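You operate a simulated robot arm through the tools that you are given. There is no shell and no other tool. Be economical: measure what you need, move in short steps, check, and stop when the job is done.

You run a simulated two-armed robot. Do the job below in one go: nothing can be reset, and whatever is moved stays where it is left.

TASK
Take the shortest green ribbed bead and leave it on the top of the deep bench. Open the upper cupboard door, put the purple box on the top of the long bench away on the third shelf from the top of the tall cupboard and shut the door again. Put the purple pot in the inside of the steel tub. Any order will do. Set down upright: purple box, purple pot.
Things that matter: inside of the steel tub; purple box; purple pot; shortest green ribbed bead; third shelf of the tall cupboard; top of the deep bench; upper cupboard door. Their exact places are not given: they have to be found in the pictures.

It is judged by the outcome, as a careful person would: the job done as asked, and still so three seconds after it is handed in. It fails if anything else is knocked over, pushed out of place, dropped, spilled or broken.

THE ROBOT
Two 7-joint arms with four-finger grippers on one trunk, on a base that drives. Base frame: it is fixed to the floor where the robot stands at the start and does not move with it; the origin is under the middle of the robot, x ahead of it, y to its left, z up; the surface under the hand at the start is at about z = 85. Units: cm, degrees, N and s.
The left shoulder is at the start at [4, 18.1, 120.4], the right one opposite. With the tool pointing down near the work surface each hand reaches from about 32 to 84 cm from the robot's upright axis, wherever it stands, measured 20 degrees to its own side. Places, roughly: inside of the steel tub (22x27 cm) [64, -68, 86]; purple pot (5x5x6 cm) [-60, -120, 90]; shortest green ribbed bead (4x4x2 cm) [50, -10, 90]; third shelf of the tall cupboard [-150, -170, 100]; top of the deep bench [-40, -150, 80]; upper cupboard door [-150, -150, 150]. Payload 3.67 kg a hand.
The tool frame of a hand sits at the grasp point between the pads (the TCP): z along the fingers, y along the line on which they close. The tips reach 2.8 cm beyond it. The gripper opens to 11.2 cm. The gripper's body begins 7.3 cm behind the TCP.
Orientation is told as [roll, pitch, yaw] about the base's x, y, z axes, in that order, counted from this pose: with the fingers straight down and closing along the base's y, the tool's x points along the base's -x, its y along +y and its z along -z.

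THE INTERFACE
- The arms move only by the tool servo_tool. It takes "left_plan", "right_plan" or both (then of equal length, played together; a hand with none holds still); each is a list that holds one entry, the list of rows, each a list of 7 numbers: the turn, a rotation vector about the tool's x, y, z in degrees, then the shift along the tool's x, y, z in cm, then the gripper command, from -1 (fully open) to 1 (shut), values between in proportion. In form: [[[rx, ry, rz, dx, dy, dz, grip], ...]]. A call has 1 to 12 rows; each row shifts and turns the commanded pose from where the row before left it, along the tool's axes as they then stand. Each row takes 0.2 s and may step no farther than 5 cm and 8.6 degrees from the row before; otherwise, or with a gripper value out of range, the whole call is refused. Where a pose cannot be reached the arm comes as near as it can. A force on the tool above 40 N (or 10 N above the force at the start of the call, whichever is more), or a blocked arm, ends the call early, and 0.2 s more pass. Each finger halts on what it meets, pressing with about 37 N; the grip force reading is that of the motor and also rises with nothing between the fingers. The clock runs only during rows and for 0.2 s after the last one: add rows that do not move to give the fingers time. The reply holds the time, the measured pose of the TCP, the force on the tool along the base axes, the opening and the grip force, in the units named above and with some noise, with the torque about the TCP (base axes, N m) and any sound that the robot's microphone picked up, and new pictures: "show" is both (left out), scene, wrist or none (wrist: the cameras of the hands that moved).
- Cameras (640 x 400 px; columns grow to the right, rows downward): "scene" is now at [10.53, -1.98, 143.09]; the picture's right is [-0.24, -0.97, 0.00], its down [-0.58, 0.15, -0.80] and it looks along [0.78, -0.20, -0.60] (base axes); focal length 272 px, centre (320, 200). "left" rides on the left gripper at [6, 1.8, -10.4] in its tool frame; the picture's right is [-0.29, 0.96, 0.00], its down [-0.80, -0.24, -0.55] and it looks along [-0.53, -0.16, 0.83] (tool axes); focal length 234 px, centre (320, 200). "right" rides on the right gripper at [6, -1.8, -10.4] in its tool frame; the picture's right is [0.29, 0.96, 0.00], its down [-0.80, 0.24, -0.55] and it looks along [-0.53, 0.16, 0.83] (tool axes); focal length 234 px, centre (320, 200).
- move_column(by): slides the trunk up (or, below 0, down) by that many cm; the arms and the scene camera ride with it, the base frame stays. It gives what a move gives, with no picture.
- roll_base(legs): drives the robot by 1 to 6 legs, each [ahead, left, turn to the left] in cm, cm and degrees, along the robot's own axes; the way and the turn of a leg run together, so that a leg with both is an arc; at most 150 cm and 180 degrees a leg. The arms and the cameras ride along, it lands a little off, and it stops where it bumps. It gives what a move gives, and a new picture of the scene camera.
- turn_head(pan, tilt): turns the head with the scene camera to pan (to the left, within 86 degrees either way) and tilt (down, from -29 to 69), counted from straight ahead of the robot. It gives what a move gives, and a new picture of the scene camera.
- measure_at(camera, pixels): for up to 12 pixels [column, row] of the newest picture of that camera ("zoom" is the newest enlarged one), the place [x, y, z] in the base frame of the surface seen there, good to about 0.3 cm. The clock stands still meanwhile.
- zoom(camera, box): a new picture of the part [left, top, right, bottom] of that camera's present view, enlarged. The clock stands still meanwhile.
- sign_off(): hands the job in; it is judged then, once.

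Keep the steps short. Do not move on a guess: measure, check each grasp and each placing, and mend mistakes. In all there are 110 turns and 260 pictures (those below and enlarged ones count). Leave the grippers open and the arms clear of the work at the hand-in unless told otherwise, and finish with a single line.

The tools are called after "Request:" by a JSON object that holds its "fn" and its "kwargs". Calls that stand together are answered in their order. servo_tool: Moves the arms, as the interface text tells. Its arguments: {"type":"object","properties":{"left_plan":{"type":"array","items":{"type":"array","items":{"type":"array","items":{"type":"number"}}}},"right_plan":{"type":"array","items":{"type":"array","items":{"type":"array","items":{"type":"number"}}}},"show":{"type":"string","enum":["both","scene","wrist","none"]}},"required":[]} The other tools are called the same way: move_column (by) slides the trunk up or down; roll_base (legs) drives the base; turn_head (pan, tilt) turns the head that bears the scene camera; measure_at (camera, pixels) gives the place of the surface under pixels of a picture; zoom (camera, box) takes an enlarged picture of a part of a camera's view; sign_off () hands the job in.

At the start:

```text
clock: 0.0
left_tcp_pos: [42.83, 3.57, 118.01]
left_tool_rot: [0.1, 0.0, 0.0]
left_contact_force: [-0.5, -0.1, -0.2]
left_wrist_torque: [0.03, 0.0, 0.0]
left_opening: 11.22
left_grasp_force: 0.0
right_tcp_pos: [44.99, -37.25, 116.24]
right_tool_rot: [0.0, 0.0, 0.0]
right_contact_force: [-0.3, 0.2, 0.7]
right_wrist_torque: [0.0, 0.01, 0.01]
right_opening: 11.18
right_grasp_force: 0.1
trunk travel left (down, up): [-32.5, 18.9]
robot x, y, heading: [-0.04, 0.1, 0.1]
head pan, tilt: [-14.1, 36.6]
```

scene: 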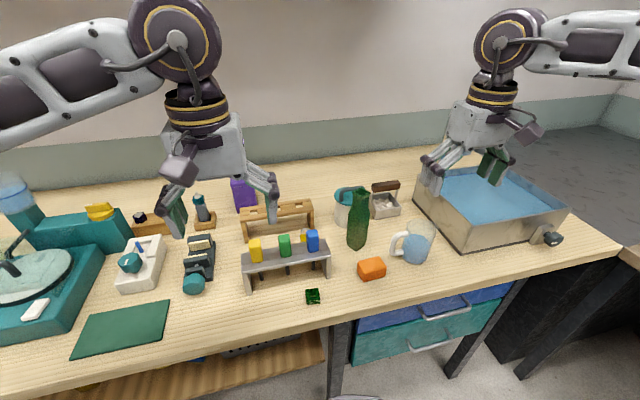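
right: 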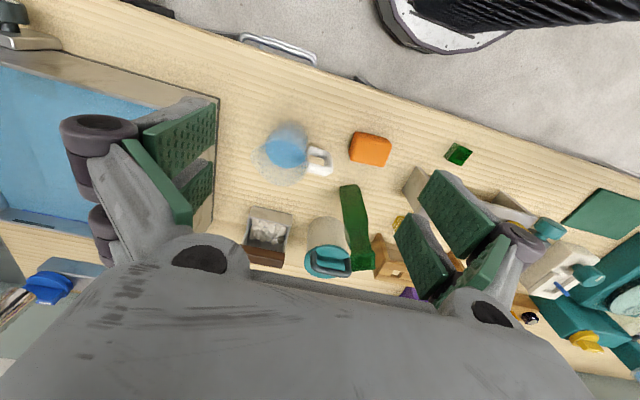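
left: 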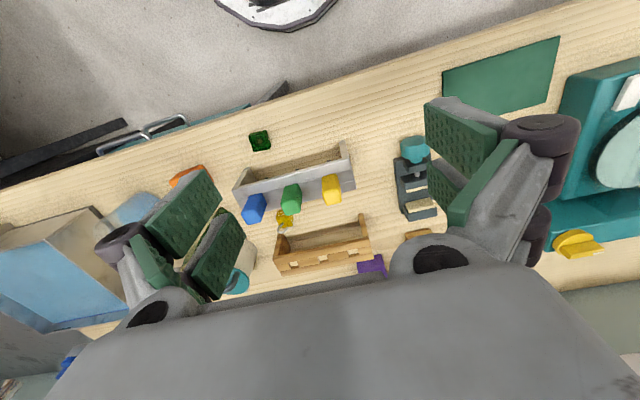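

I see a small green item at (313,296) and a purple box at (243,193). I'll zoom in on both and measure them.

Request:
{"fn": "zoom", "kwargs": {"camera": "scene", "box": [220, 160, 420, 320]}}

Request:
{"fn": "measure_at", "kwargs": {"camera": "scene", "pixels": [[313, 293], [313, 303], [243, 184], [245, 205], [490, 190], [420, 200], [560, 215], [300, 320], [468, 240], [450, 170]]}}

Request:
{"fn": "zoom", "kwargs": {"camera": "left", "box": [220, 110, 400, 290]}}

```text
2.50 times, centred on (320, 240) of scene
```

zoom: 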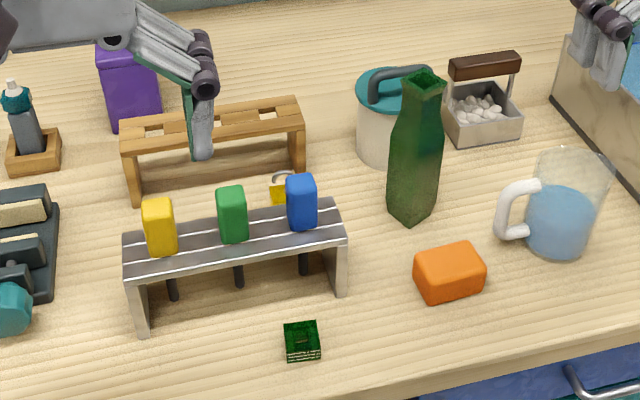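

```text
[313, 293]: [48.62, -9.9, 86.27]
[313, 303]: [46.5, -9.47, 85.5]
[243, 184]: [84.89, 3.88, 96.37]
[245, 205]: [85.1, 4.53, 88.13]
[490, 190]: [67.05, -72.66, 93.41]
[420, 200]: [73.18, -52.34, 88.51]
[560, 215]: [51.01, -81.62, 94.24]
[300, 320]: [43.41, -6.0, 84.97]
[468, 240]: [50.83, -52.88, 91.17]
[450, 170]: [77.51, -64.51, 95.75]
```

```text
2.22 times, centred on (310, 200) of left
```

zoom: 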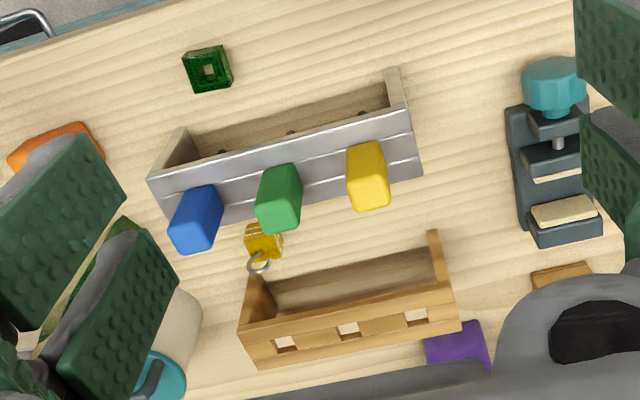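

The bead is at about [48,-10,85-86.5]. I'll zoom in on the bead and the box and measure their outlines.

Request:
{"fn": "zoom", "kwargs": {"camera": "scene", "box": [293, 281, 333, 311]}}

Request:
{"fn": "measure_at", "kwargs": {"camera": "zoom", "pixels": [[223, 142], [414, 128], [424, 235], [243, 260], [255, 340], [420, 325], [320, 195], [420, 280]]}}

Request:
{"fn": "measure_at", "kwargs": {"camera": "scene", "pixels": [[233, 178], [250, 178], [235, 182], [239, 210], [257, 203], [253, 190]]}}

```text
13.33 times, centred on (313, 296) of scene
```

zoom: 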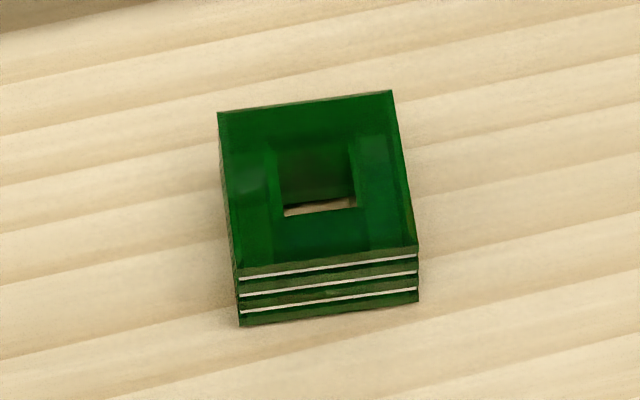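

```text
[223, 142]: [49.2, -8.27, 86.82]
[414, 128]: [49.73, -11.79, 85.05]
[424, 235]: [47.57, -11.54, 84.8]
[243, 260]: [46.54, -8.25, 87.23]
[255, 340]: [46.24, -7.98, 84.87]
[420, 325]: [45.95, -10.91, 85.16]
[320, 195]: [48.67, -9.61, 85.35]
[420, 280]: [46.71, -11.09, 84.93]
```

```text
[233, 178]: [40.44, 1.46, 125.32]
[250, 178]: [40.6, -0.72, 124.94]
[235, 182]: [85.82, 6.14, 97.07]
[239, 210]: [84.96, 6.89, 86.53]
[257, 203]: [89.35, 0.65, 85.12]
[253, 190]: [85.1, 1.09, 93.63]
```

The bead is about 3.2 cm square, centred near [47.9,-9.7], with its top near 87 and turned about -4.5°. I'll move the left hand aside and bring the right hand above the bead.

Request:
{"fn": "servo_tool", "kwargs": {"right_plan": [[[0, 0, 0, 0, 4.6, 0, 0], [0, 0, 0, 0, 4.6, 0, 0], [0, 0, 0, 0, 4.6, 0, 0], [0, 0, 0, 0, 4.6, 0, 0], [0, 0, 0, -1.5, 4.6, 0, 0], [0, 0, 4.5, -1.4, 4.5, 0, 0], [0, 0, 0, 0, 0, 4.5, 0], [0, 0, 0, 0, 0, 4.5, 0], [0, 0, 0, 0, 0, 4.5, 0], [0, 0, 0, 0, 0, 4.5, 0], [0, 0, 0, 0, 0, 0, 0], [0, 0, 0, 0, 0, 0, 0]]], "left_plan": [[[0, 0, 0, 0, 4, 0, -1], [0, 0, 0, 0, 4, 0, -1], [0, 0, 0, 0, 4, 0, -1], [0, 0, 0, 0, 4, 0, -1], [0, 0, 0, 0, 0, 0, -1], [0, 0, 0, 0, 0, 0, -1], [0, 0, 0, 0, 0, 0, -1], [0, 0, 0, 0, 0, 0, -1], [0, 0, 0, 0, 0, 0, -1], [0, 0, 0, 0, 0, 0, -1], [0, 0, 0, 0, 0, 0, -1], [0, 0, 0, 0, 0, 0, -1]]]}}

```text
clock: 2.6
left_tcp_pos: [42.66, 19.49, 117.93]
left_tool_rot: [0.0, 0.0, 0.1]
left_contact_force: [-0.7, 0.0, -0.1]
left_wrist_torque: [-0.02, 0.01, -0.04]
left_opening: 11.2
left_grasp_force: 0.1
right_tcp_pos: [47.97, -9.59, 98.28]
right_tool_rot: [-0.1, 0.0, -4.5]
right_contact_force: [-0.1, -0.1, 0.3]
right_wrist_torque: [-0.02, -0.03, -0.01]
right_opening: 5.62
right_grasp_force: 0.1
trunk travel left (down, up): [-32.5, 18.9]
robot x, y, heading: [0.25, 0.11, 0.1]
head pan, tilt: [-14.1, 36.6]
```

scene: 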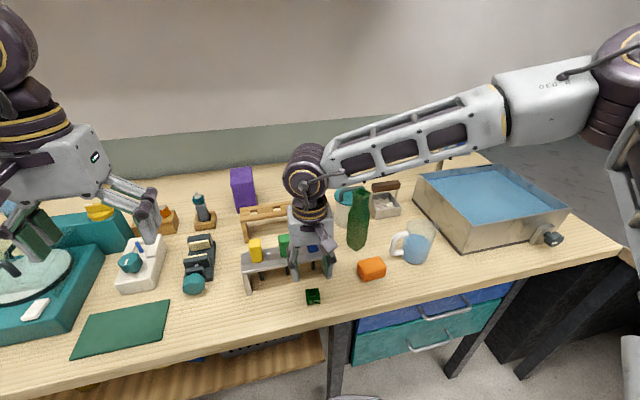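
right: 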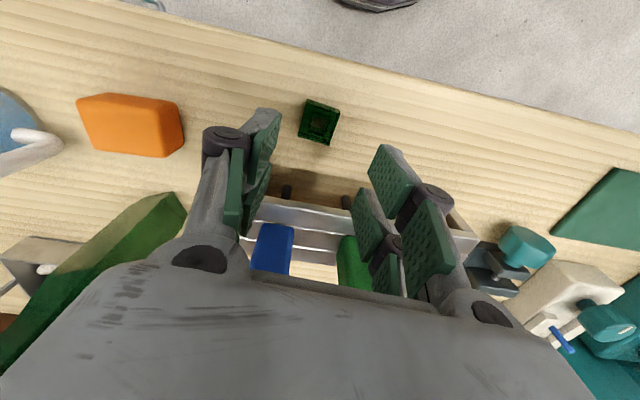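
left: 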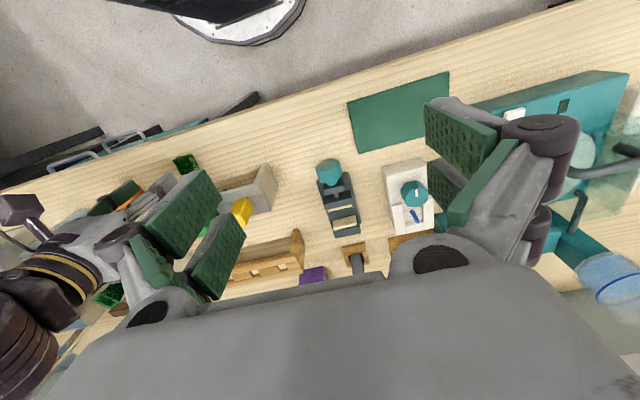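

The right camera shows the bead at (319,122). I'll measure it, plus the rack and blocks near the fingers.

Request:
{"fn": "measure_at", "kwargs": {"camera": "right", "pixels": [[303, 100], [339, 108], [331, 142], [300, 134], [319, 122], [272, 245], [300, 203], [270, 200], [290, 228], [350, 250]]}}

Request:
{"fn": "zoom", "kwargs": {"camera": "right", "box": [260, 80, 380, 170]}}

```text
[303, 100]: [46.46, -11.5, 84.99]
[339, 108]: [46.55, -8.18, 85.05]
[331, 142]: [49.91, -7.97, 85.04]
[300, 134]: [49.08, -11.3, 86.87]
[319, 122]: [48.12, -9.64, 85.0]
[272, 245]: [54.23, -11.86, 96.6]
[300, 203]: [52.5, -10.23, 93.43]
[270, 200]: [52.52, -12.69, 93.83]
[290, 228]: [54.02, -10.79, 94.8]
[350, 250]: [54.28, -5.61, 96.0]
```

```text
4.44 times, centred on (320, 125) of right
```

zoom: 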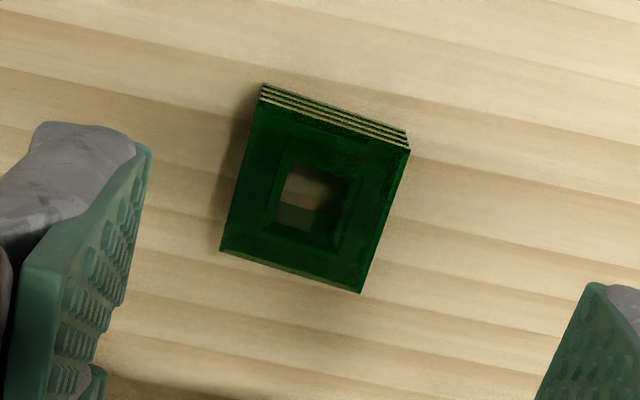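

The TCP is centred over the bead and the rack is clear. I'll go down to TCP z≈88.1 and close.

Request:
{"fn": "servo_tool", "kwargs": {"right_plan": [[[0, 0, 0, 0, -0.1, 3.4, 0], [0, 0, 0, 0, 0, 3.4, 0], [0, 0, 0, 0, 0, 2.4, 0], [0, 0, 0, 0, 0, 0.9, 0], [0, 0, 0, 0, 0, 0, 0], [0, 0, 0, 0, 0, 0, 0.5], [0, 0, 0, 0, 0, 0, 1], [0, 0, 0, 0, 0, 0, 1], [0, 0, 0, 0, 0, 0, 1]]], "show": "wrist"}}

```text
clock: 4.6
left_tcp_pos: [42.57, 19.49, 117.96]
left_tool_rot: [-0.1, 0.0, 0.0]
left_contact_force: [0.0, 0.1, -0.8]
left_wrist_torque: [0.0, 0.01, -0.01]
left_opening: 11.21
left_grasp_force: 0.0
right_tcp_pos: [47.39, -11.04, 88.85]
right_tool_rot: [0.2, 0.0, -4.6]
right_contact_force: [0.1, 0.1, -0.3]
right_wrist_torque: [0.02, 0.01, -0.01]
right_opening: 3.12
right_grasp_force: 37.5
right hand out of reach, approached as far as the arm can: row 3, 4
trunk travel left (down, up): [-32.5, 18.9]
robot x, y, heading: [0.06, 0.29, 0.1]
head pan, tilt: [-14.1, 36.6]
```

right: 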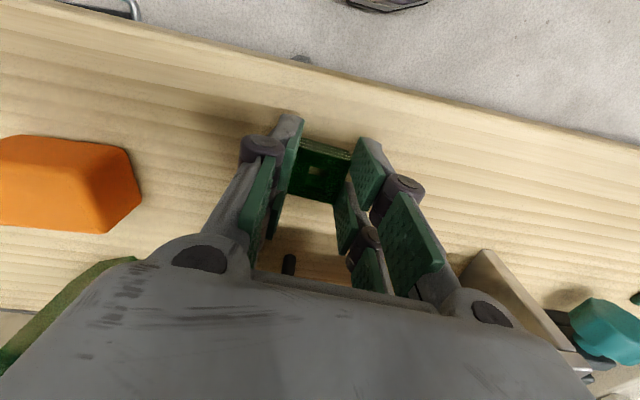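

The arm ran short 0.8 cm too high, though it did grip the bead at 3.1 cm. For a deeper hold I'll open, lower the trunk 0.8 cm and close again.

Request:
{"fn": "servo_tool", "kwargs": {"right_plan": [[[0, 0, 0, 0, 0, 0, 0.2], [0, 0, 0, 0, 0, 0, 0.2]]], "show": "none"}}

Request:
{"fn": "move_column", "kwargs": {"by": -0.7}}

Request:
{"fn": "servo_tool", "kwargs": {"right_plan": [[[0, 0, 0, 0, 0, 0, 0.5], [0, 0, 0, 0, 0, 0, 1], [0, 0, 0, 0, 0, 0, 1], [0, 0, 0, 0, 0, 0, 1]]], "show": "wrist"}}

```text
clock: 5.2
left_tcp_pos: [42.65, 19.39, 118.0]
left_tool_rot: [0.0, 0.0, 0.1]
left_contact_force: [0.6, 0.4, 0.0]
left_wrist_torque: [0.0, 0.0, -0.01]
left_opening: 11.17
left_grasp_force: 0.0
right_tcp_pos: [47.4, -10.95, 88.94]
right_tool_rot: [0.1, 0.0, -4.5]
right_contact_force: [0.3, -0.6, -0.2]
right_wrist_torque: [-0.01, -0.02, 0.02]
right_opening: 4.48
right_grasp_force: 0.1
trunk travel left (down, up): [-32.5, 18.9]
robot x, y, heading: [-0.02, 0.26, -0.1]
head pan, tilt: [-14.1, 36.6]
```

```text
clock: 5.8
left_tcp_pos: [42.65, 19.49, 117.32]
left_tool_rot: [0.0, 0.0, 0.1]
left_contact_force: [-0.2, 0.0, -0.1]
left_wrist_torque: [0.01, 0.01, -0.02]
left_opening: 11.21
left_grasp_force: 0.0
right_tcp_pos: [47.4, -11.0, 88.24]
right_tool_rot: [0.1, 0.0, -4.5]
right_contact_force: [0.4, -0.4, 0.5]
right_wrist_torque: [0.01, -0.02, 0.02]
right_opening: 4.48
right_grasp_force: 0.0
trunk travel left (down, up): [-31.8, 19.6]
robot x, y, heading: [0.03, 0.04, -0.2]
head pan, tilt: [-14.1, 36.6]
```

```text
clock: 6.8
left_tcp_pos: [42.61, 19.47, 117.46]
left_tool_rot: [0.1, 0.0, 0.1]
left_contact_force: [0.6, 0.0, 0.4]
left_wrist_torque: [0.03, -0.03, -0.01]
left_opening: 11.19
left_grasp_force: 0.1
right_tcp_pos: [47.48, -10.95, 88.26]
right_tool_rot: [0.1, 0.0, -4.5]
right_contact_force: [-0.1, 0.6, 0.1]
right_wrist_torque: [0.03, 0.02, 0.02]
right_opening: 3.14
right_grasp_force: 37.0
trunk travel left (down, up): [-31.8, 19.6]
robot x, y, heading: [0.14, -0.1, 0.1]
head pan, tilt: [-14.1, 36.6]
```

right: 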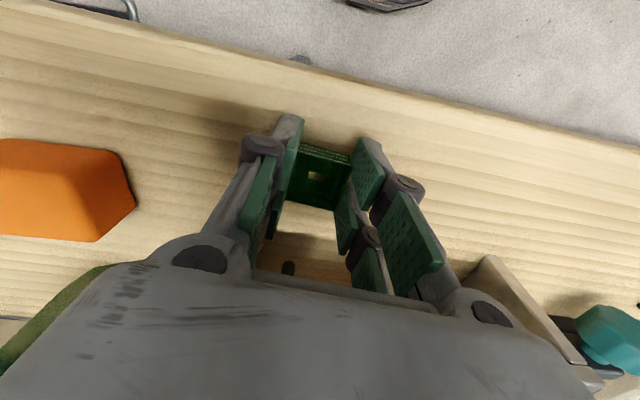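

The bead is held well, with its base about 3.26 cm below the TCP. I'll lift it and move the right hand back to its side.

Request:
{"fn": "servo_tool", "kwargs": {"right_plan": [[[0, 0, 0, 0, 0, -3, 1], [0, 0, 0, 0, 0, -5, 1], [0, 0, 0, 0, 0, -5, 1], [0, 0, 0, 0, 0, -5, 1], [0, 0, 0, 0, 0, -5, 1], [0, 0, 0, 0, 0, -5, 1], [0, 0, 0, 0, -4.5, 0, 1], [0, 0, 0, 0, -4.5, 0, 1], [0, 0, 0, 0, -4.5, 0, 1], [0, 0, 0, 0, -4.5, 0, 1], [0, 0, 0, 0, -4.5, 0, 1], [0, 0, 0, 0, -4.5, 0, 1]]]}}

Request:
{"fn": "turn_head", "kwargs": {"pan": 0, "tilt": 40}}

```text
clock: 9.4
left_tcp_pos: [42.51, 19.34, 117.46]
left_tool_rot: [0.2, 0.0, 0.2]
left_contact_force: [-0.7, -1.1, 0.7]
left_wrist_torque: [0.02, -0.02, -0.01]
left_opening: 11.21
left_grasp_force: 0.1
right_tcp_pos: [45.23, -38.24, 116.14]
right_tool_rot: [0.1, 0.0, -4.5]
right_contact_force: [0.2, -0.9, -0.7]
right_wrist_torque: [0.03, 0.0, 0.01]
right_opening: 3.12
right_grasp_force: 37.0
trunk travel left (down, up): [-31.8, 19.6]
robot x, y, heading: [-0.08, -0.04, 0.2]
head pan, tilt: [-14.1, 36.6]
```

scene: 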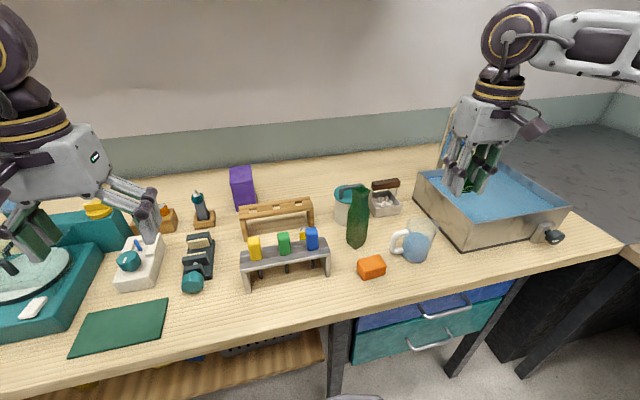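
right: 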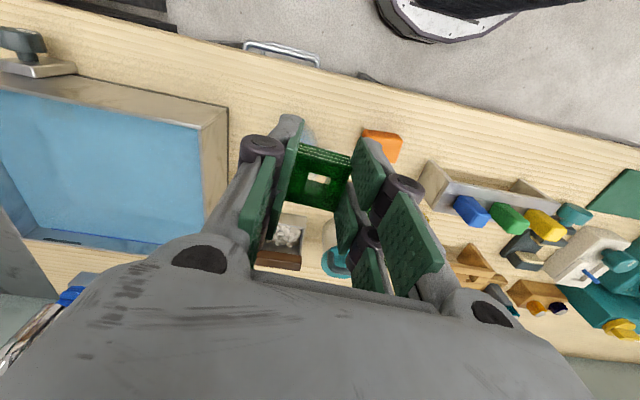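

```text
clock: 10.1
left_tcp_pos: [42.59, 19.51, 117.4]
left_tool_rot: [0.1, -0.1, 0.1]
left_contact_force: [-0.7, 0.5, 0.6]
left_wrist_torque: [-0.04, -0.01, -0.04]
left_opening: 11.19
left_grasp_force: 0.1
right_tcp_pos: [45.17, -38.0, 116.22]
right_tool_rot: [0.1, 0.0, -4.5]
right_contact_force: [0.1, -1.1, 0.0]
right_wrist_torque: [-0.04, 0.0, -0.01]
right_opening: 3.13
right_grasp_force: 37.2
trunk travel left (down, up): [-31.8, 19.6]
robot x, y, heading: [-0.21, 0.1, 0.1]
head pan, tilt: [0.0, 40.0]
```

scene: 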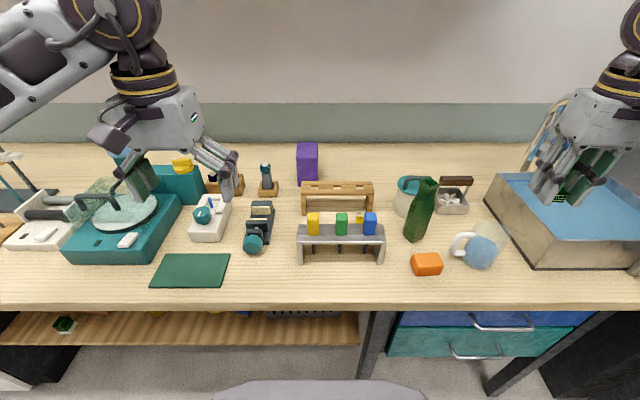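

Another green bead sits on the lower shelf at (65,323), but the place and size given match the one I hold. Next is the purple box at (307,163), so I'll zoom in and measure it.

Request:
{"fn": "zoom", "kwargs": {"camera": "scene", "box": [260, 120, 380, 200]}}

Request:
{"fn": "measure_at", "kwargs": {"camera": "scene", "pixels": [[298, 144], [317, 145], [298, 153], [317, 153], [307, 148], [307, 165], [300, 181], [320, 187], [368, 187], [304, 187], [320, 132], [312, 180]]}}

Request:
{"fn": "zoom", "kwargs": {"camera": "scene", "box": [20, 300, 120, 360]}}

```text
5.00 times, centred on (320, 160) of scene
```

zoom: 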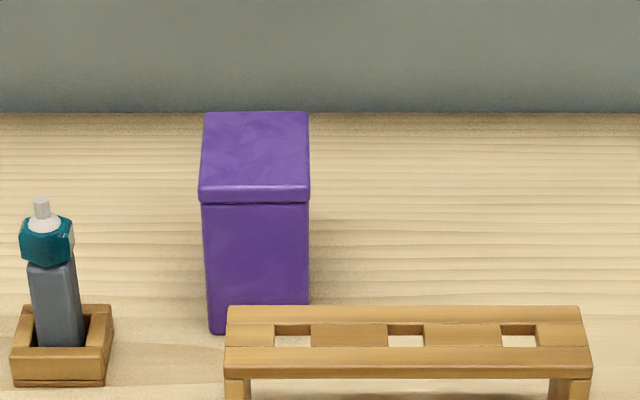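

```text
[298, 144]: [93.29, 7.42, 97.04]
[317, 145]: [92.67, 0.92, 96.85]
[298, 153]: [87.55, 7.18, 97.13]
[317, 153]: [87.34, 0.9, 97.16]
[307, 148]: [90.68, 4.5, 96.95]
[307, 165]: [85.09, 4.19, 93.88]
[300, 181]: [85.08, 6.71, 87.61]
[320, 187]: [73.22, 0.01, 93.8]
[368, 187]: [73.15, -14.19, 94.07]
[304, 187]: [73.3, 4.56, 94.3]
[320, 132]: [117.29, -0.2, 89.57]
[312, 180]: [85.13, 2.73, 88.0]
```

```text
6.40 times, centred on (70, 330) of scene
```

zoom: 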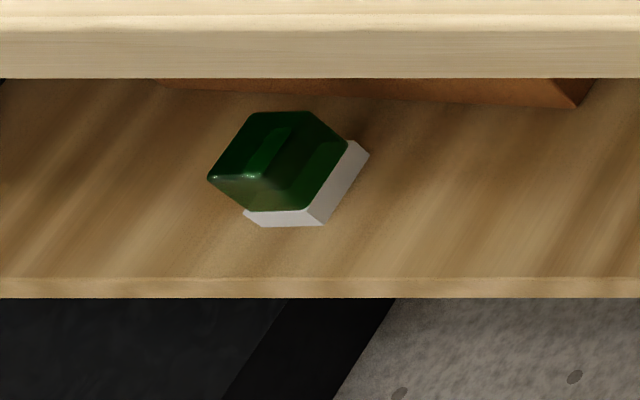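

The box has a 6.5 cm width along y, runs x≈85–93.5 and has its top at z≈97 with a lid. How I grasp it depends on the shelf clearance, so I'll back off and turn right to look at the cupboard first.

Request:
{"fn": "roll_base", "kwargs": {"legs": [[-35, 0, 0], [0, 0, -80]]}}

Request:
{"fn": "turn_head", "kwargs": {"pan": -50, "tilt": 15}}

```text
clock: 16.2
left_tcp_pos: [-8.8, -38.92, 117.34]
left_tool_rot: [0.0, 0.0, -80.6]
left_contact_force: [0.9, 0.7, 0.1]
left_wrist_torque: [0.01, 0.03, 0.01]
left_opening: 11.18
left_grasp_force: 0.1
right_tcp_pos: [-65.22, -50.62, 116.08]
right_tool_rot: [0.0, 0.0, -85.3]
right_contact_force: [0.3, -0.6, -0.1]
right_wrist_torque: [0.01, 0.02, 0.02]
right_opening: 3.14
right_grasp_force: 37.0
trunk travel left (down, up): [-31.8, 19.6]
robot x, y, heading: [-34.52, -0.03, -80.6]
head pan, tilt: [0.0, 40.0]
```

scene: 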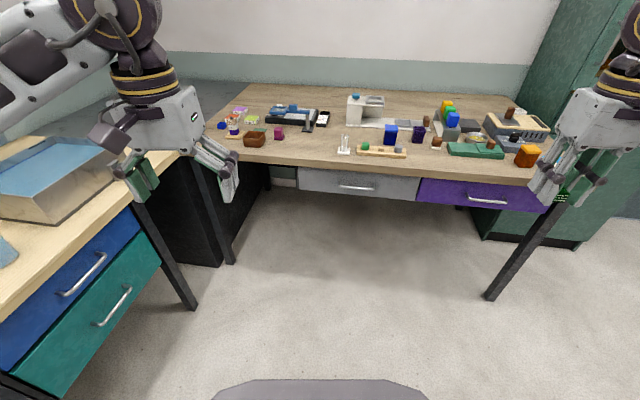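

```text
clock: 17.4
left_tcp_pos: [-8.83, -38.76, 117.35]
left_tool_rot: [0.0, 0.0, -80.7]
left_contact_force: [0.4, -0.6, 0.3]
left_wrist_torque: [-0.02, -0.01, 0.0]
left_opening: 11.19
left_grasp_force: 0.0
right_tcp_pos: [-65.28, -50.58, 116.16]
right_tool_rot: [0.2, 0.0, -85.3]
right_contact_force: [0.3, 0.7, -1.4]
right_wrist_torque: [0.0, -0.02, 0.05]
right_opening: 3.11
right_grasp_force: 37.0
trunk travel left (down, up): [-31.8, 19.6]
robot x, y, heading: [-34.42, -0.21, -80.9]
head pan, tilt: [-50.0, 15.0]
```

scene: 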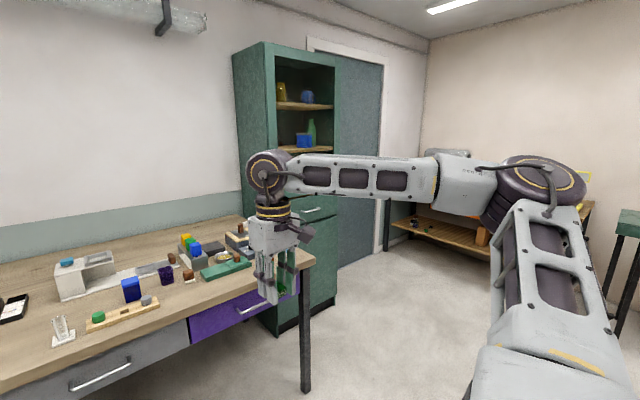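

I can see the tall cupboard at (285,190). I'll zoom in on it and measure.

Request:
{"fn": "zoom", "kwargs": {"camera": "scene", "box": [220, 30, 420, 350]}}

Request:
{"fn": "measure_at", "kwargs": {"camera": "scene", "pixels": [[310, 105], [312, 147], [269, 100], [336, 60], [311, 210], [300, 98], [305, 140], [360, 150], [277, 250], [310, 270], [240, 50], [275, 44]]}}

```text
1.25 times, centred on (320, 190) of scene
```

zoom: 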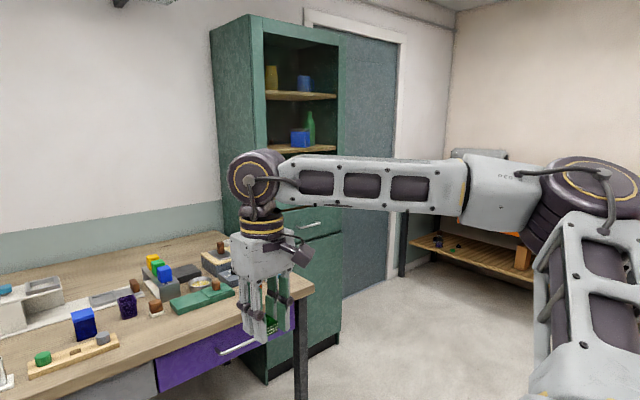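

```text
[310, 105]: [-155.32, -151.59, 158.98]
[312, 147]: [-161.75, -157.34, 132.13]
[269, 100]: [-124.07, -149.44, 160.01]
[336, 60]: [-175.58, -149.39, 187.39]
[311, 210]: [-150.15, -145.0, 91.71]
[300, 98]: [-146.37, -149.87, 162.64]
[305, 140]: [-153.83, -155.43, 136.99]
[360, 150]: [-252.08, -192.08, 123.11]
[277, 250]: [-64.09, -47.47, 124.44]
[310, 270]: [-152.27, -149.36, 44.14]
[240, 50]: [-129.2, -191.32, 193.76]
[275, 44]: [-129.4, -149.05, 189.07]
```

Next I'll look at the deep bench to find the purple pot and a free spot for the bead.

Request:
{"fn": "turn_head", "kwargs": {"pan": -8, "tilt": 22}}

Request:
{"fn": "zoom", "kwargs": {"camera": "scene", "box": [190, 120, 590, 290]}}

```text
clock: 18.5
left_tcp_pos: [-8.8, -38.88, 117.36]
left_tool_rot: [0.0, 0.0, -80.8]
left_contact_force: [-0.3, 0.0, -1.2]
left_wrist_torque: [-0.01, -0.02, 0.02]
left_opening: 11.2
left_grasp_force: 0.1
right_tcp_pos: [-65.2, -50.57, 116.1]
right_tool_rot: [0.1, 0.0, -85.3]
right_contact_force: [0.0, -0.4, -1.3]
right_wrist_torque: [0.0, 0.0, -0.04]
right_opening: 3.12
right_grasp_force: 36.8
trunk travel left (down, up): [-31.8, 19.6]
robot x, y, heading: [-35.0, -0.1, -81.1]
head pan, tilt: [-8.0, 22.0]
```

scene: 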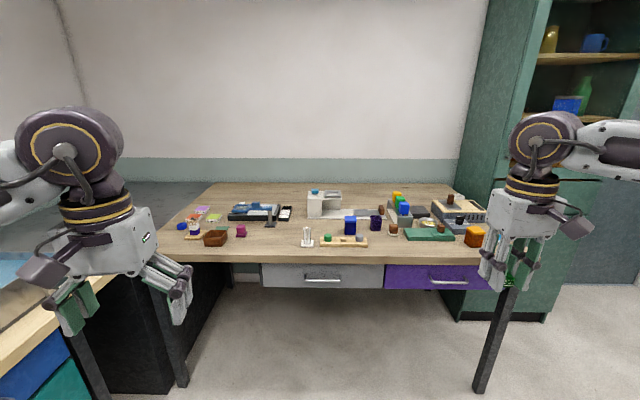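

```text
1.60 times, centred on (390, 205) of scene
```

zoom: 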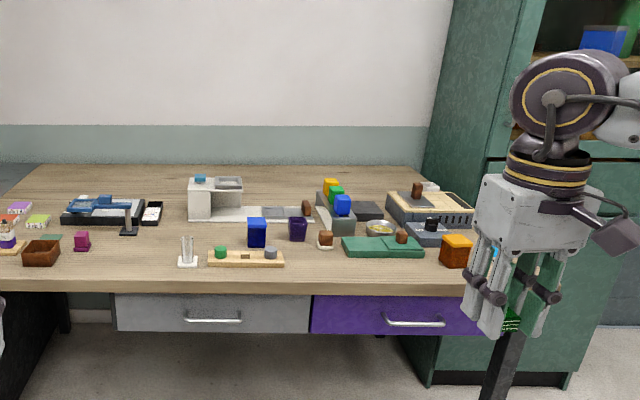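

The purple pot looks like the one at scene (376,222), and free bench shows around scene (270,245). I'll zoom in on the pot and measure.

Request:
{"fn": "measure_at", "kwargs": {"camera": "scene", "pixels": [[376, 217], [376, 229], [270, 245], [270, 257], [250, 245], [305, 243], [240, 232], [350, 226], [392, 232], [345, 243], [400, 250], [480, 255]]}}

Request:
{"fn": "zoom", "kwargs": {"camera": "scene", "box": [300, 180, 500, 270]}}

```text
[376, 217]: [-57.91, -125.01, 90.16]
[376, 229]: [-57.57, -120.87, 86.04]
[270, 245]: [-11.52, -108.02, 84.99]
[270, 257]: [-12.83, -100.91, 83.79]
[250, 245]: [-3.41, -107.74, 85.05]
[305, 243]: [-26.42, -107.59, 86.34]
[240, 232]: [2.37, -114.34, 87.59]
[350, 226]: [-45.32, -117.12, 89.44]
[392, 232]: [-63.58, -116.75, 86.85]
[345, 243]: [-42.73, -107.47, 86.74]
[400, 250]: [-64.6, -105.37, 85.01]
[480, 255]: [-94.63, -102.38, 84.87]
```

```text
3.20 times, centred on (400, 225) of scene
```

zoom: 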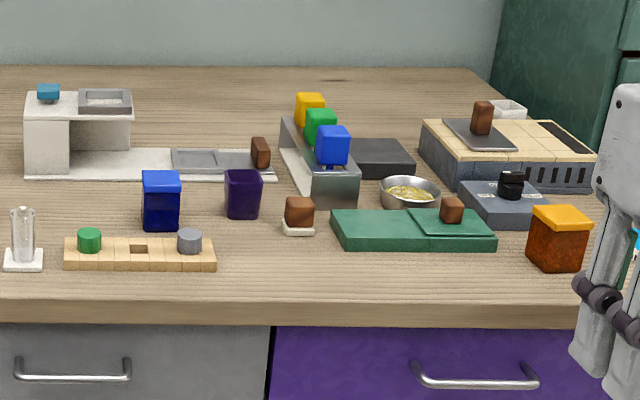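

The deep bench top is at z≈85 with its front edge at y≈-101, and there is a free patch around [-12,-110]. The pot is at about [-58,-123]. I'll drive to the free patch.

Request:
{"fn": "roll_base", "kwargs": {"legs": [[57, 20, 0]]}}

Request:
{"fn": "turn_head", "kwargs": {"pan": -10, "tilt": 45}}

```text
clock: 21.9
left_tcp_pos: [19.75, -91.58, 117.29]
left_tool_rot: [0.1, 0.0, -80.6]
left_contact_force: [-0.4, 0.6, 0.5]
left_wrist_torque: [0.01, 0.04, 0.02]
left_opening: 11.22
left_grasp_force: 0.0
right_tcp_pos: [-36.66, -103.49, 116.27]
right_tool_rot: [0.1, 0.0, -85.2]
right_contact_force: [0.4, 0.8, -0.9]
right_wrist_torque: [0.02, -0.01, 0.02]
right_opening: 3.11
right_grasp_force: 37.4
trunk travel left (down, up): [-31.8, 19.6]
robot x, y, heading: [-6.61, -52.57, -80.7]
head pan, tilt: [-8.0, 22.0]
```

scene: 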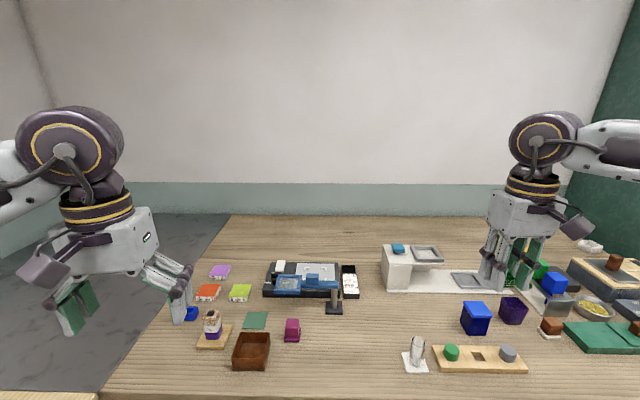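

```text
clock: 22.8
left_tcp_pos: [19.69, -91.49, 117.44]
left_tool_rot: [0.0, 0.0, -80.6]
left_contact_force: [0.1, 0.4, 0.5]
left_wrist_torque: [0.0, 0.0, 0.0]
left_opening: 11.23
left_grasp_force: 0.0
right_tcp_pos: [-36.74, -103.45, 116.22]
right_tool_rot: [0.2, 0.0, -85.2]
right_contact_force: [0.4, -0.6, 0.1]
right_wrist_torque: [0.0, 0.01, -0.01]
right_opening: 3.1
right_grasp_force: 36.9
trunk travel left (down, up): [-31.8, 19.6]
robot x, y, heading: [-6.48, -52.64, -80.7]
head pan, tilt: [-10.0, 45.0]
```

scene: 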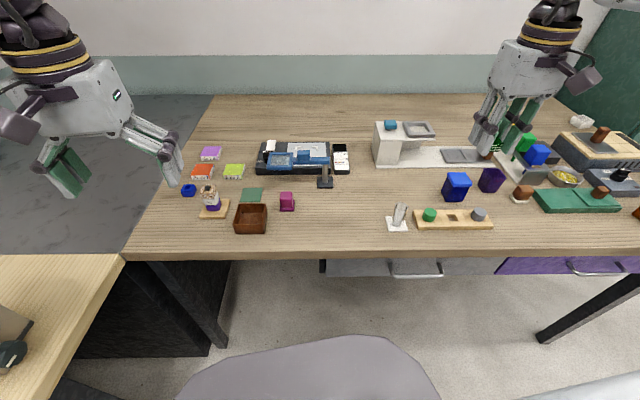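

Free bench shows around (340,210). I'll measure it along with the clear area around it.

Request:
{"fn": "measure_at", "kwargs": {"camera": "scene", "pixels": [[340, 208], [340, 225], [293, 208], [388, 225], [326, 186], [370, 205], [340, 250]]}}

```text
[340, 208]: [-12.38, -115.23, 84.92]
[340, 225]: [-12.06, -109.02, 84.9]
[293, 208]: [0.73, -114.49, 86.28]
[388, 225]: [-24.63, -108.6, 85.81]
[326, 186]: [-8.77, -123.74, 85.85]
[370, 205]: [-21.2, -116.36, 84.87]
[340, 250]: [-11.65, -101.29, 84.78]
```

The right hand carries the bead over [-12.5,-111] and lowers to TCP z≈91.

Request:
{"fn": "servo_tool", "kwargs": {"right_plan": [[[0, 0, 0, -1.9, 4.5, 0, 1], [0, 0, 0, -1.9, 4.5, 0, 1], [0, 0, 0, -1.9, 4.5, 0, 1], [0, 0, 0, -1.9, 4.5, 0, 1], [0, 0, 0, -1.9, 4.5, 0, 1], [0, 0, 0, 0, 1, 4, 1], [0, 0, 0, 0, 0, 5, 1], [0, 0, 0, 0, 0, 5, 1], [0, 0, 0, 0, 0, 5, 1], [0, 0, 0, 0, 0, 5, 1], [0, 0, 0, 0, 0, 0.7, 1], [0, 0, 0, 0, 0, 0, 1]]]}}

```text
clock: 25.4
left_tcp_pos: [19.76, -91.55, 117.37]
left_tool_rot: [0.0, 0.0, -80.6]
left_contact_force: [-1.0, -0.3, -0.3]
left_wrist_torque: [-0.01, -0.02, -0.02]
left_opening: 11.21
left_grasp_force: 0.0
right_tcp_pos: [-12.37, -111.03, 91.52]
right_tool_rot: [0.1, 0.1, -85.2]
right_contact_force: [0.0, -0.8, -0.5]
right_wrist_torque: [-0.02, 0.0, -0.01]
right_opening: 3.14
right_grasp_force: 37.3
trunk travel left (down, up): [-31.8, 19.6]
robot x, y, heading: [-6.39, -52.79, -80.6]
head pan, tilt: [-10.0, 45.0]
```

scene: 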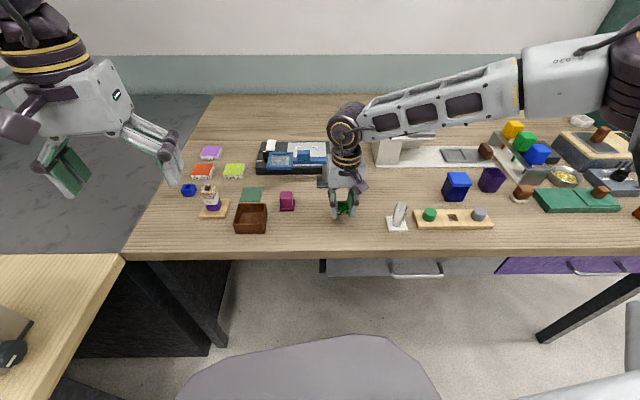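
right: 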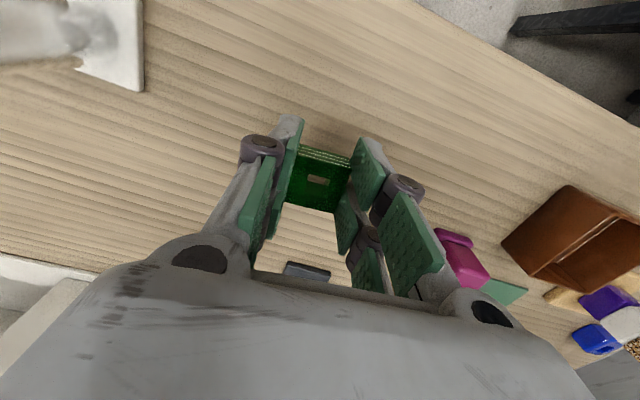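

The spot is clear. I'll lower 3.2 cm, open, and rise a little.

Request:
{"fn": "servo_tool", "kwargs": {"right_plan": [[[0, 0, 0, 0, 0, 2, 1], [0, 0, 0, 0, 0, 1, 1], [0, 0, 0, 0, 0, 0.2, 1], [0, 0, 0, 0, 0, 0, 1], [0, 0, 0, 0, 0, 0, 0.3], [0, 0, 0, 0, 0, 0, 0], [0, 0, 0, 0, 0, 0, 0], [0, 0, 0, 0, 0, -2, 0], [0, 0, 0, 0, 0, -5, 0], [0, 0, 0, 0, 0, -5, 0], [0, 0, 0, 0, 0, -5, 0]]], "show": "wrist"}}

```text
clock: 27.8
left_tcp_pos: [19.83, -91.43, 117.4]
left_tool_rot: [0.0, -0.1, -80.5]
left_contact_force: [-0.3, -0.2, 0.6]
left_wrist_torque: [-0.01, 0.01, -0.01]
left_opening: 11.19
left_grasp_force: 0.0
right_tcp_pos: [-12.82, -110.4, 105.58]
right_tool_rot: [0.1, -0.1, -85.2]
right_contact_force: [1.1, -0.2, 0.0]
right_wrist_torque: [-0.02, 0.0, 0.01]
right_opening: 5.62
right_grasp_force: 0.1
right hand out of reach, approached as far as the arm can: row 1, 2
trunk travel left (down, up): [-31.8, 19.6]
robot x, y, heading: [-6.43, -52.51, -80.7]
head pan, tilt: [-10.0, 45.0]
```

right: 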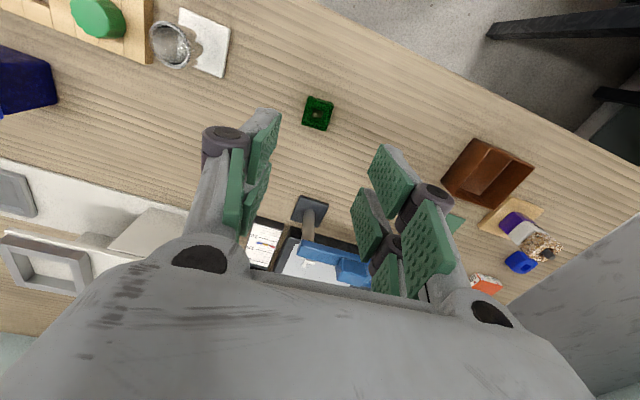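

The bead stands flat on the bench. I'll raise the right hand and drive sideways to look at the cupboard.

Request:
{"fn": "servo_tool", "kwargs": {"right_plan": [[[0, 0, 0, 0, 0, -5, -1], [0, 0, 0, 4, -2, -5, -1], [0, 0, 0, 4, -4, -3, -1], [0, 0, 0, 4, -4, 0, -1], [0, 0, 0, 0, -4, 0, -1], [0, 0, 0, 0, 0, 0, -1]]], "show": "none"}}

Request:
{"fn": "roll_base", "kwargs": {"legs": [[-24, -130, 0], [0, 0, -9.3]]}}

Request:
{"fn": "turn_head", "kwargs": {"pan": 0, "tilt": 8}}

```text
refused: row 2 steps farther than a row can; nothing moved
```

```text
clock: 35.3
left_tcp_pos: [-121.73, -92.43, 117.43]
left_tool_rot: [0.0, -0.1, -90.0]
left_contact_force: [-0.1, -0.5, 0.8]
left_wrist_torque: [0.01, 0.02, -0.03]
left_opening: 11.18
left_grasp_force: 0.1
right_tcp_pos: [-157.18, -105.73, 105.51]
right_tool_rot: [0.1, -0.1, -94.5]
right_contact_force: [-0.4, -0.1, 0.7]
right_wrist_torque: [0.0, 0.02, -0.01]
right_opening: 5.59
right_grasp_force: 0.2
trunk travel left (down, up): [-31.8, 19.6]
robot x, y, heading: [-140.8, -50.12, -89.8]
head pan, tilt: [-10.0, 45.0]
```

scene: 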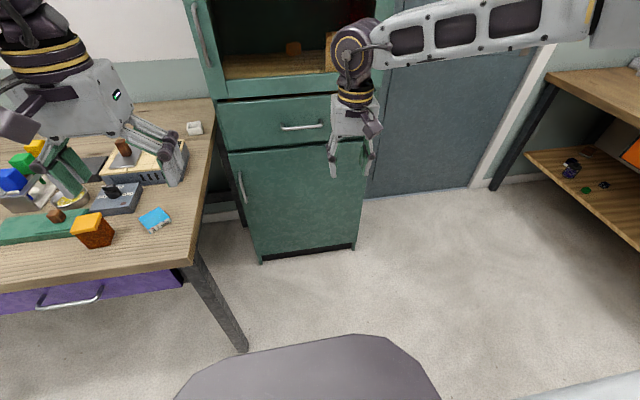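

```text
clock: 36.4
left_tcp_pos: [-121.76, -92.32, 117.37]
left_tool_rot: [-0.1, 0.0, -90.1]
left_contact_force: [-0.2, -0.1, -0.6]
left_wrist_torque: [0.0, -0.01, 0.01]
left_opening: 11.21
left_grasp_force: 0.0
right_tcp_pos: [-157.12, -105.64, 105.46]
right_tool_rot: [0.0, -0.1, -94.5]
right_contact_force: [0.6, 0.8, -0.1]
right_wrist_torque: [-0.01, -0.02, -0.01]
right_opening: 5.6
right_grasp_force: 0.0
trunk travel left (down, up): [-31.8, 19.6]
robot x, y, heading: [-140.94, -49.54, -90.0]
head pan, tilt: [0.0, 8.0]
```

scene: 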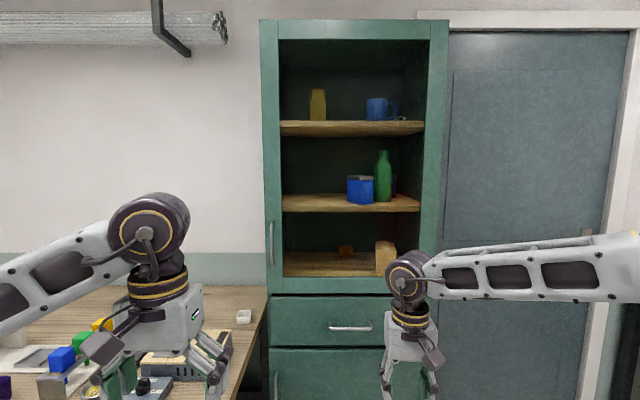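

The cupboard has a glazed door with a vertical handle at (271,242), so it is hinged on the right. I'll measure the handle, frame and third shelf.

Request:
{"fn": "zoom", "kwargs": {"camera": "scene", "box": [250, 190, 450, 320]}}

Request:
{"fn": "measure_at", "kwargs": {"camera": "scene", "pixels": [[271, 225], [271, 243], [272, 262], [265, 243], [263, 285], [440, 280], [440, 30], [265, 30], [300, 270], [310, 240], [385, 262], [330, 225]]}}

Request:
{"fn": "measure_at", "kwargs": {"camera": "scene", "pixels": [[345, 262], [346, 250], [300, 276], [350, 204], [300, 205], [284, 250], [420, 225], [350, 292], [350, 300], [348, 327], [350, 110], [268, 300]]}}

```text
3.08 times, centred on (350, 255) of scene
```

zoom: 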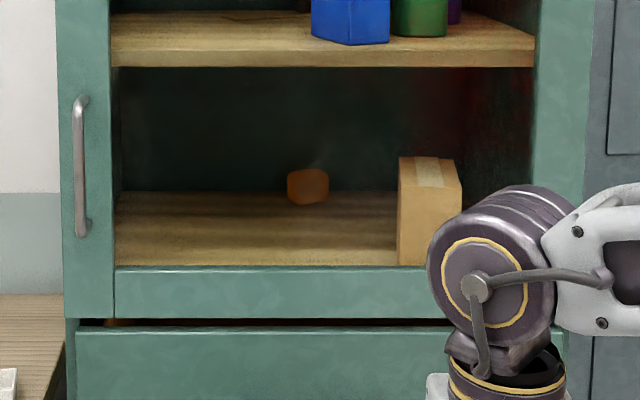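

```text
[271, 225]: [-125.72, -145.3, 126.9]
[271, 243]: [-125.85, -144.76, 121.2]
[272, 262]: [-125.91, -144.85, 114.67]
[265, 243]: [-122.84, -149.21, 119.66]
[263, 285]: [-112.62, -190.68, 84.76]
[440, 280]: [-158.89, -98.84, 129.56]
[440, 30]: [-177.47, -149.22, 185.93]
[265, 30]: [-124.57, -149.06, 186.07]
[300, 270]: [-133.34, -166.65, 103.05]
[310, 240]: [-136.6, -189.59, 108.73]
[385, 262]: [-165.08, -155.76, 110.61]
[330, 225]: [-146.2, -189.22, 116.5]
```

```text
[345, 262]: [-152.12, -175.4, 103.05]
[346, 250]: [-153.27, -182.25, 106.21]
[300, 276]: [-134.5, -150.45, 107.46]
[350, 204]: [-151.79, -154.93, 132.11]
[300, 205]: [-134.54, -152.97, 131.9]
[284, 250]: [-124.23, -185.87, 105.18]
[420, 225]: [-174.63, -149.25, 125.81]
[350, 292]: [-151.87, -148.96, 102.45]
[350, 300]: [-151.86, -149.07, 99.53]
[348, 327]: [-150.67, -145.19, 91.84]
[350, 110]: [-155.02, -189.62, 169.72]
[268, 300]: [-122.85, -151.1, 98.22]
```

The handle bar is at x≈-125.8, y≈-144.9, z 114–128. The door face is at y≈-149.2 and the hinge near x=-177. The third shelf is at z 103 with the second at 132, so there are about 27 cm of clearance and the box must go in with a horizontal hand. Both hands are free, so I'll open the door now. First I'll raise the right hand and tilt it to point forward.

Request:
{"fn": "servo_tool", "kwargs": {"right_plan": [[[0, 0, 0, 0, 0, -5, -0.2], [0, 0, 0, 0, 0, -5, -0.2], [0, 0, 0, 0, 0, -5, -0.2], [0, -8.5, 0, 0, 0, 0, -0.2], [0, -8.5, 0, 0, 0, 0, -0.2], [0, -8.5, 0, 0, 0, 0, -0.2], [0, -8.5, 0, 0, 0, 0, -0.2], [0, -8.5, 0, 0, 0, 0, -0.2], [0, -8.5, 0, 0, 0, 0, -0.2], [0, -8.5, 0, 0, 0, 0, -0.2], [0, -8.5, 0, 0, 0, 0, -0.2], [0, -8.5, 0, 0, 0, 0, -0.2]]], "show": "none"}}

Request:
{"fn": "turn_head", "kwargs": {"pan": 15, "tilt": 58}}

```text
clock: 39.0
left_tcp_pos: [-121.79, -92.37, 117.35]
left_tool_rot: [0.0, 0.0, -90.0]
left_contact_force: [-0.2, -0.3, 0.0]
left_wrist_torque: [0.02, -0.03, 0.02]
left_opening: 11.2
left_grasp_force: 0.1
right_tcp_pos: [-157.16, -105.65, 120.37]
right_tool_rot: [0.8, -76.6, -95.2]
right_contact_force: [-0.9, -0.5, -0.5]
right_wrist_torque: [-0.01, 0.02, -0.03]
right_opening: 6.74
right_grasp_force: 0.1
trunk travel left (down, up): [-31.8, 19.6]
robot x, y, heading: [-141.35, -49.23, -89.8]
head pan, tilt: [0.0, 8.0]
```

```text
clock: 40.1
left_tcp_pos: [-121.61, -92.26, 117.32]
left_tool_rot: [0.0, 0.1, -90.0]
left_contact_force: [-0.6, -0.2, 0.5]
left_wrist_torque: [0.01, 0.01, 0.03]
left_opening: 11.18
left_grasp_force: 0.2
right_tcp_pos: [-156.98, -105.65, 120.38]
right_tool_rot: [0.4, -76.4, -94.9]
right_contact_force: [-0.1, 0.3, -0.3]
right_wrist_torque: [-0.03, 0.0, 0.03]
right_opening: 6.74
right_grasp_force: 0.0
trunk travel left (down, up): [-31.8, 19.6]
robot x, y, heading: [-141.08, -49.69, -90.1]
head pan, tilt: [15.0, 58.0]
```

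scene: 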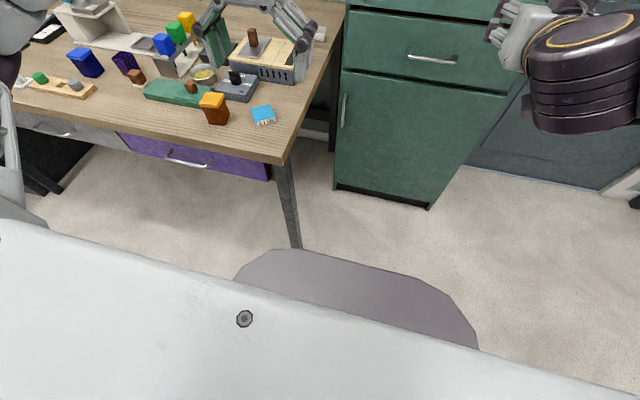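

Request:
{"fn": "measure_at", "kwargs": {"camera": "scene", "pixels": [[340, 258], [277, 252], [420, 280], [470, 340], [283, 162], [298, 240], [245, 275]]}}

```text
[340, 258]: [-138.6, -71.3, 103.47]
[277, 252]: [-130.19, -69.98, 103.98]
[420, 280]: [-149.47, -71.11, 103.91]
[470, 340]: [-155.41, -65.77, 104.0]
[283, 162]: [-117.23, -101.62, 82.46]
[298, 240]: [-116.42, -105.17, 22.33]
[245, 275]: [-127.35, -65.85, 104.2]
```

The trunk front reaches about 21.5 cm ahead, and the bench corner is at x≈-117. I'll drive 18 cm ahead and 23 cm left, then finish levelling the hand.

Request:
{"fn": "roll_base", "kwargs": {"legs": [[18, 23, 0]]}}

Request:
{"fn": "servo_tool", "kwargs": {"right_plan": [[[0, -6.8, 0, 0, 0, 0, -0.2], [0, -6.5, 0, 0, 0, 0, -0.2], [0, 0, 0, 0, 0, 0, -0.2]]], "show": "wrist"}}

Request:
{"fn": "turn_head", "kwargs": {"pan": -10, "tilt": 15}}

```text
clock: 42.1
left_tcp_pos: [-99.34, -110.44, 117.55]
left_tool_rot: [0.0, 0.1, -90.1]
left_contact_force: [0.0, 0.7, 0.5]
left_wrist_torque: [-0.01, 0.0, 0.0]
left_opening: 11.17
left_grasp_force: 0.0
right_tcp_pos: [-134.79, -123.94, 120.48]
right_tool_rot: [0.5, -76.5, -95.1]
right_contact_force: [0.4, -0.2, 0.2]
right_wrist_torque: [-0.02, 0.0, 0.02]
right_opening: 6.71
right_grasp_force: 0.0
trunk travel left (down, up): [-31.8, 19.6]
robot x, y, heading: [-118.51, -67.57, -90.1]
head pan, tilt: [15.0, 58.0]
```

scene: 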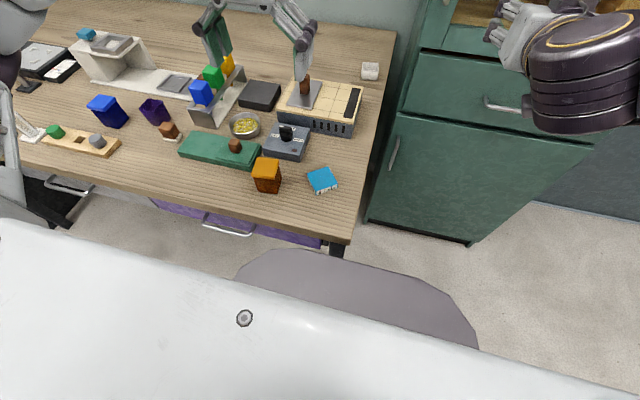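

```text
clock: 42.9
left_tcp_pos: [-99.33, -110.42, 117.31]
left_tool_rot: [0.0, 0.0, -90.0]
left_contact_force: [-0.3, 0.5, -0.2]
left_wrist_torque: [-0.03, -0.01, -0.01]
left_opening: 11.23
left_grasp_force: 0.1
right_tcp_pos: [-134.77, -123.87, 120.49]
right_tool_rot: [57.1, -90.0, -151.7]
right_contact_force: [-0.3, 0.2, 0.4]
right_wrist_torque: [-0.02, 0.03, 0.01]
right_opening: 6.71
right_grasp_force: 0.1
trunk travel left (down, up): [-31.8, 19.6]
robot x, y, heading: [-118.93, -67.88, -90.1]
head pan, tilt: [15.0, 58.0]
```

right: 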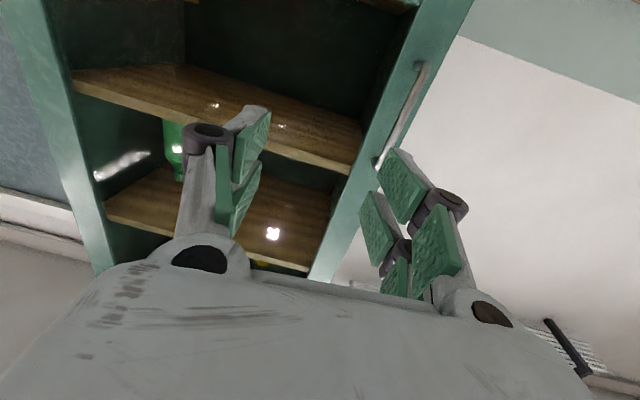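

```text
clock: 44.0
left_tcp_pos: [-99.41, -110.56, 117.46]
left_tool_rot: [0.0, 0.0, -90.0]
left_contact_force: [-0.2, -0.5, 0.2]
left_wrist_torque: [0.0, -0.01, -0.01]
left_opening: 11.18
left_grasp_force: 0.0
right_tcp_pos: [-134.78, -123.87, 120.35]
right_tool_rot: [34.5, -89.8, -129.2]
right_contact_force: [-0.6, -0.5, -0.2]
right_wrist_torque: [0.02, 0.02, 0.01]
right_opening: 6.71
right_grasp_force: 0.1
trunk travel left (down, up): [-31.8, 19.6]
robot x, y, heading: [-118.33, -67.35, -89.9]
head pan, tilt: [-10.0, 15.0]
```

scene: 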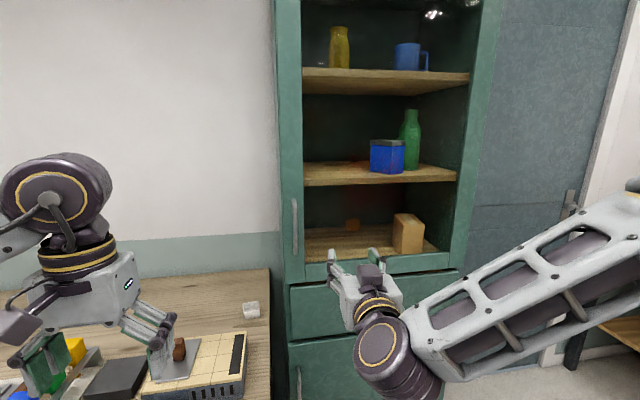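

The hand is level. I'll re-measure the handle from here.

Request:
{"fn": "measure_at", "kwargs": {"camera": "scene", "pixels": [[295, 208], [295, 225], [296, 245], [290, 225]]}}

Request:
{"fn": "zoom", "kwargs": {"camera": "scene", "box": [270, 180, 350, 280]}}

```text
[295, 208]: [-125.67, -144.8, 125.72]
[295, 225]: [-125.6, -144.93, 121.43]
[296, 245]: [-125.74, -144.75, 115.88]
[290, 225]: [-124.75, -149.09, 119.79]
```

```text
4.00 times, centred on (310, 230) of scene
```

zoom: 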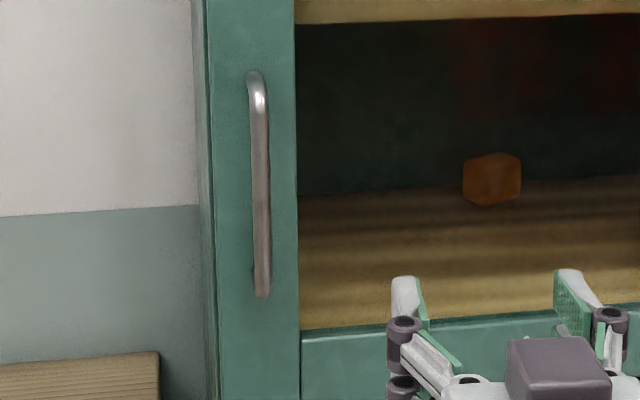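

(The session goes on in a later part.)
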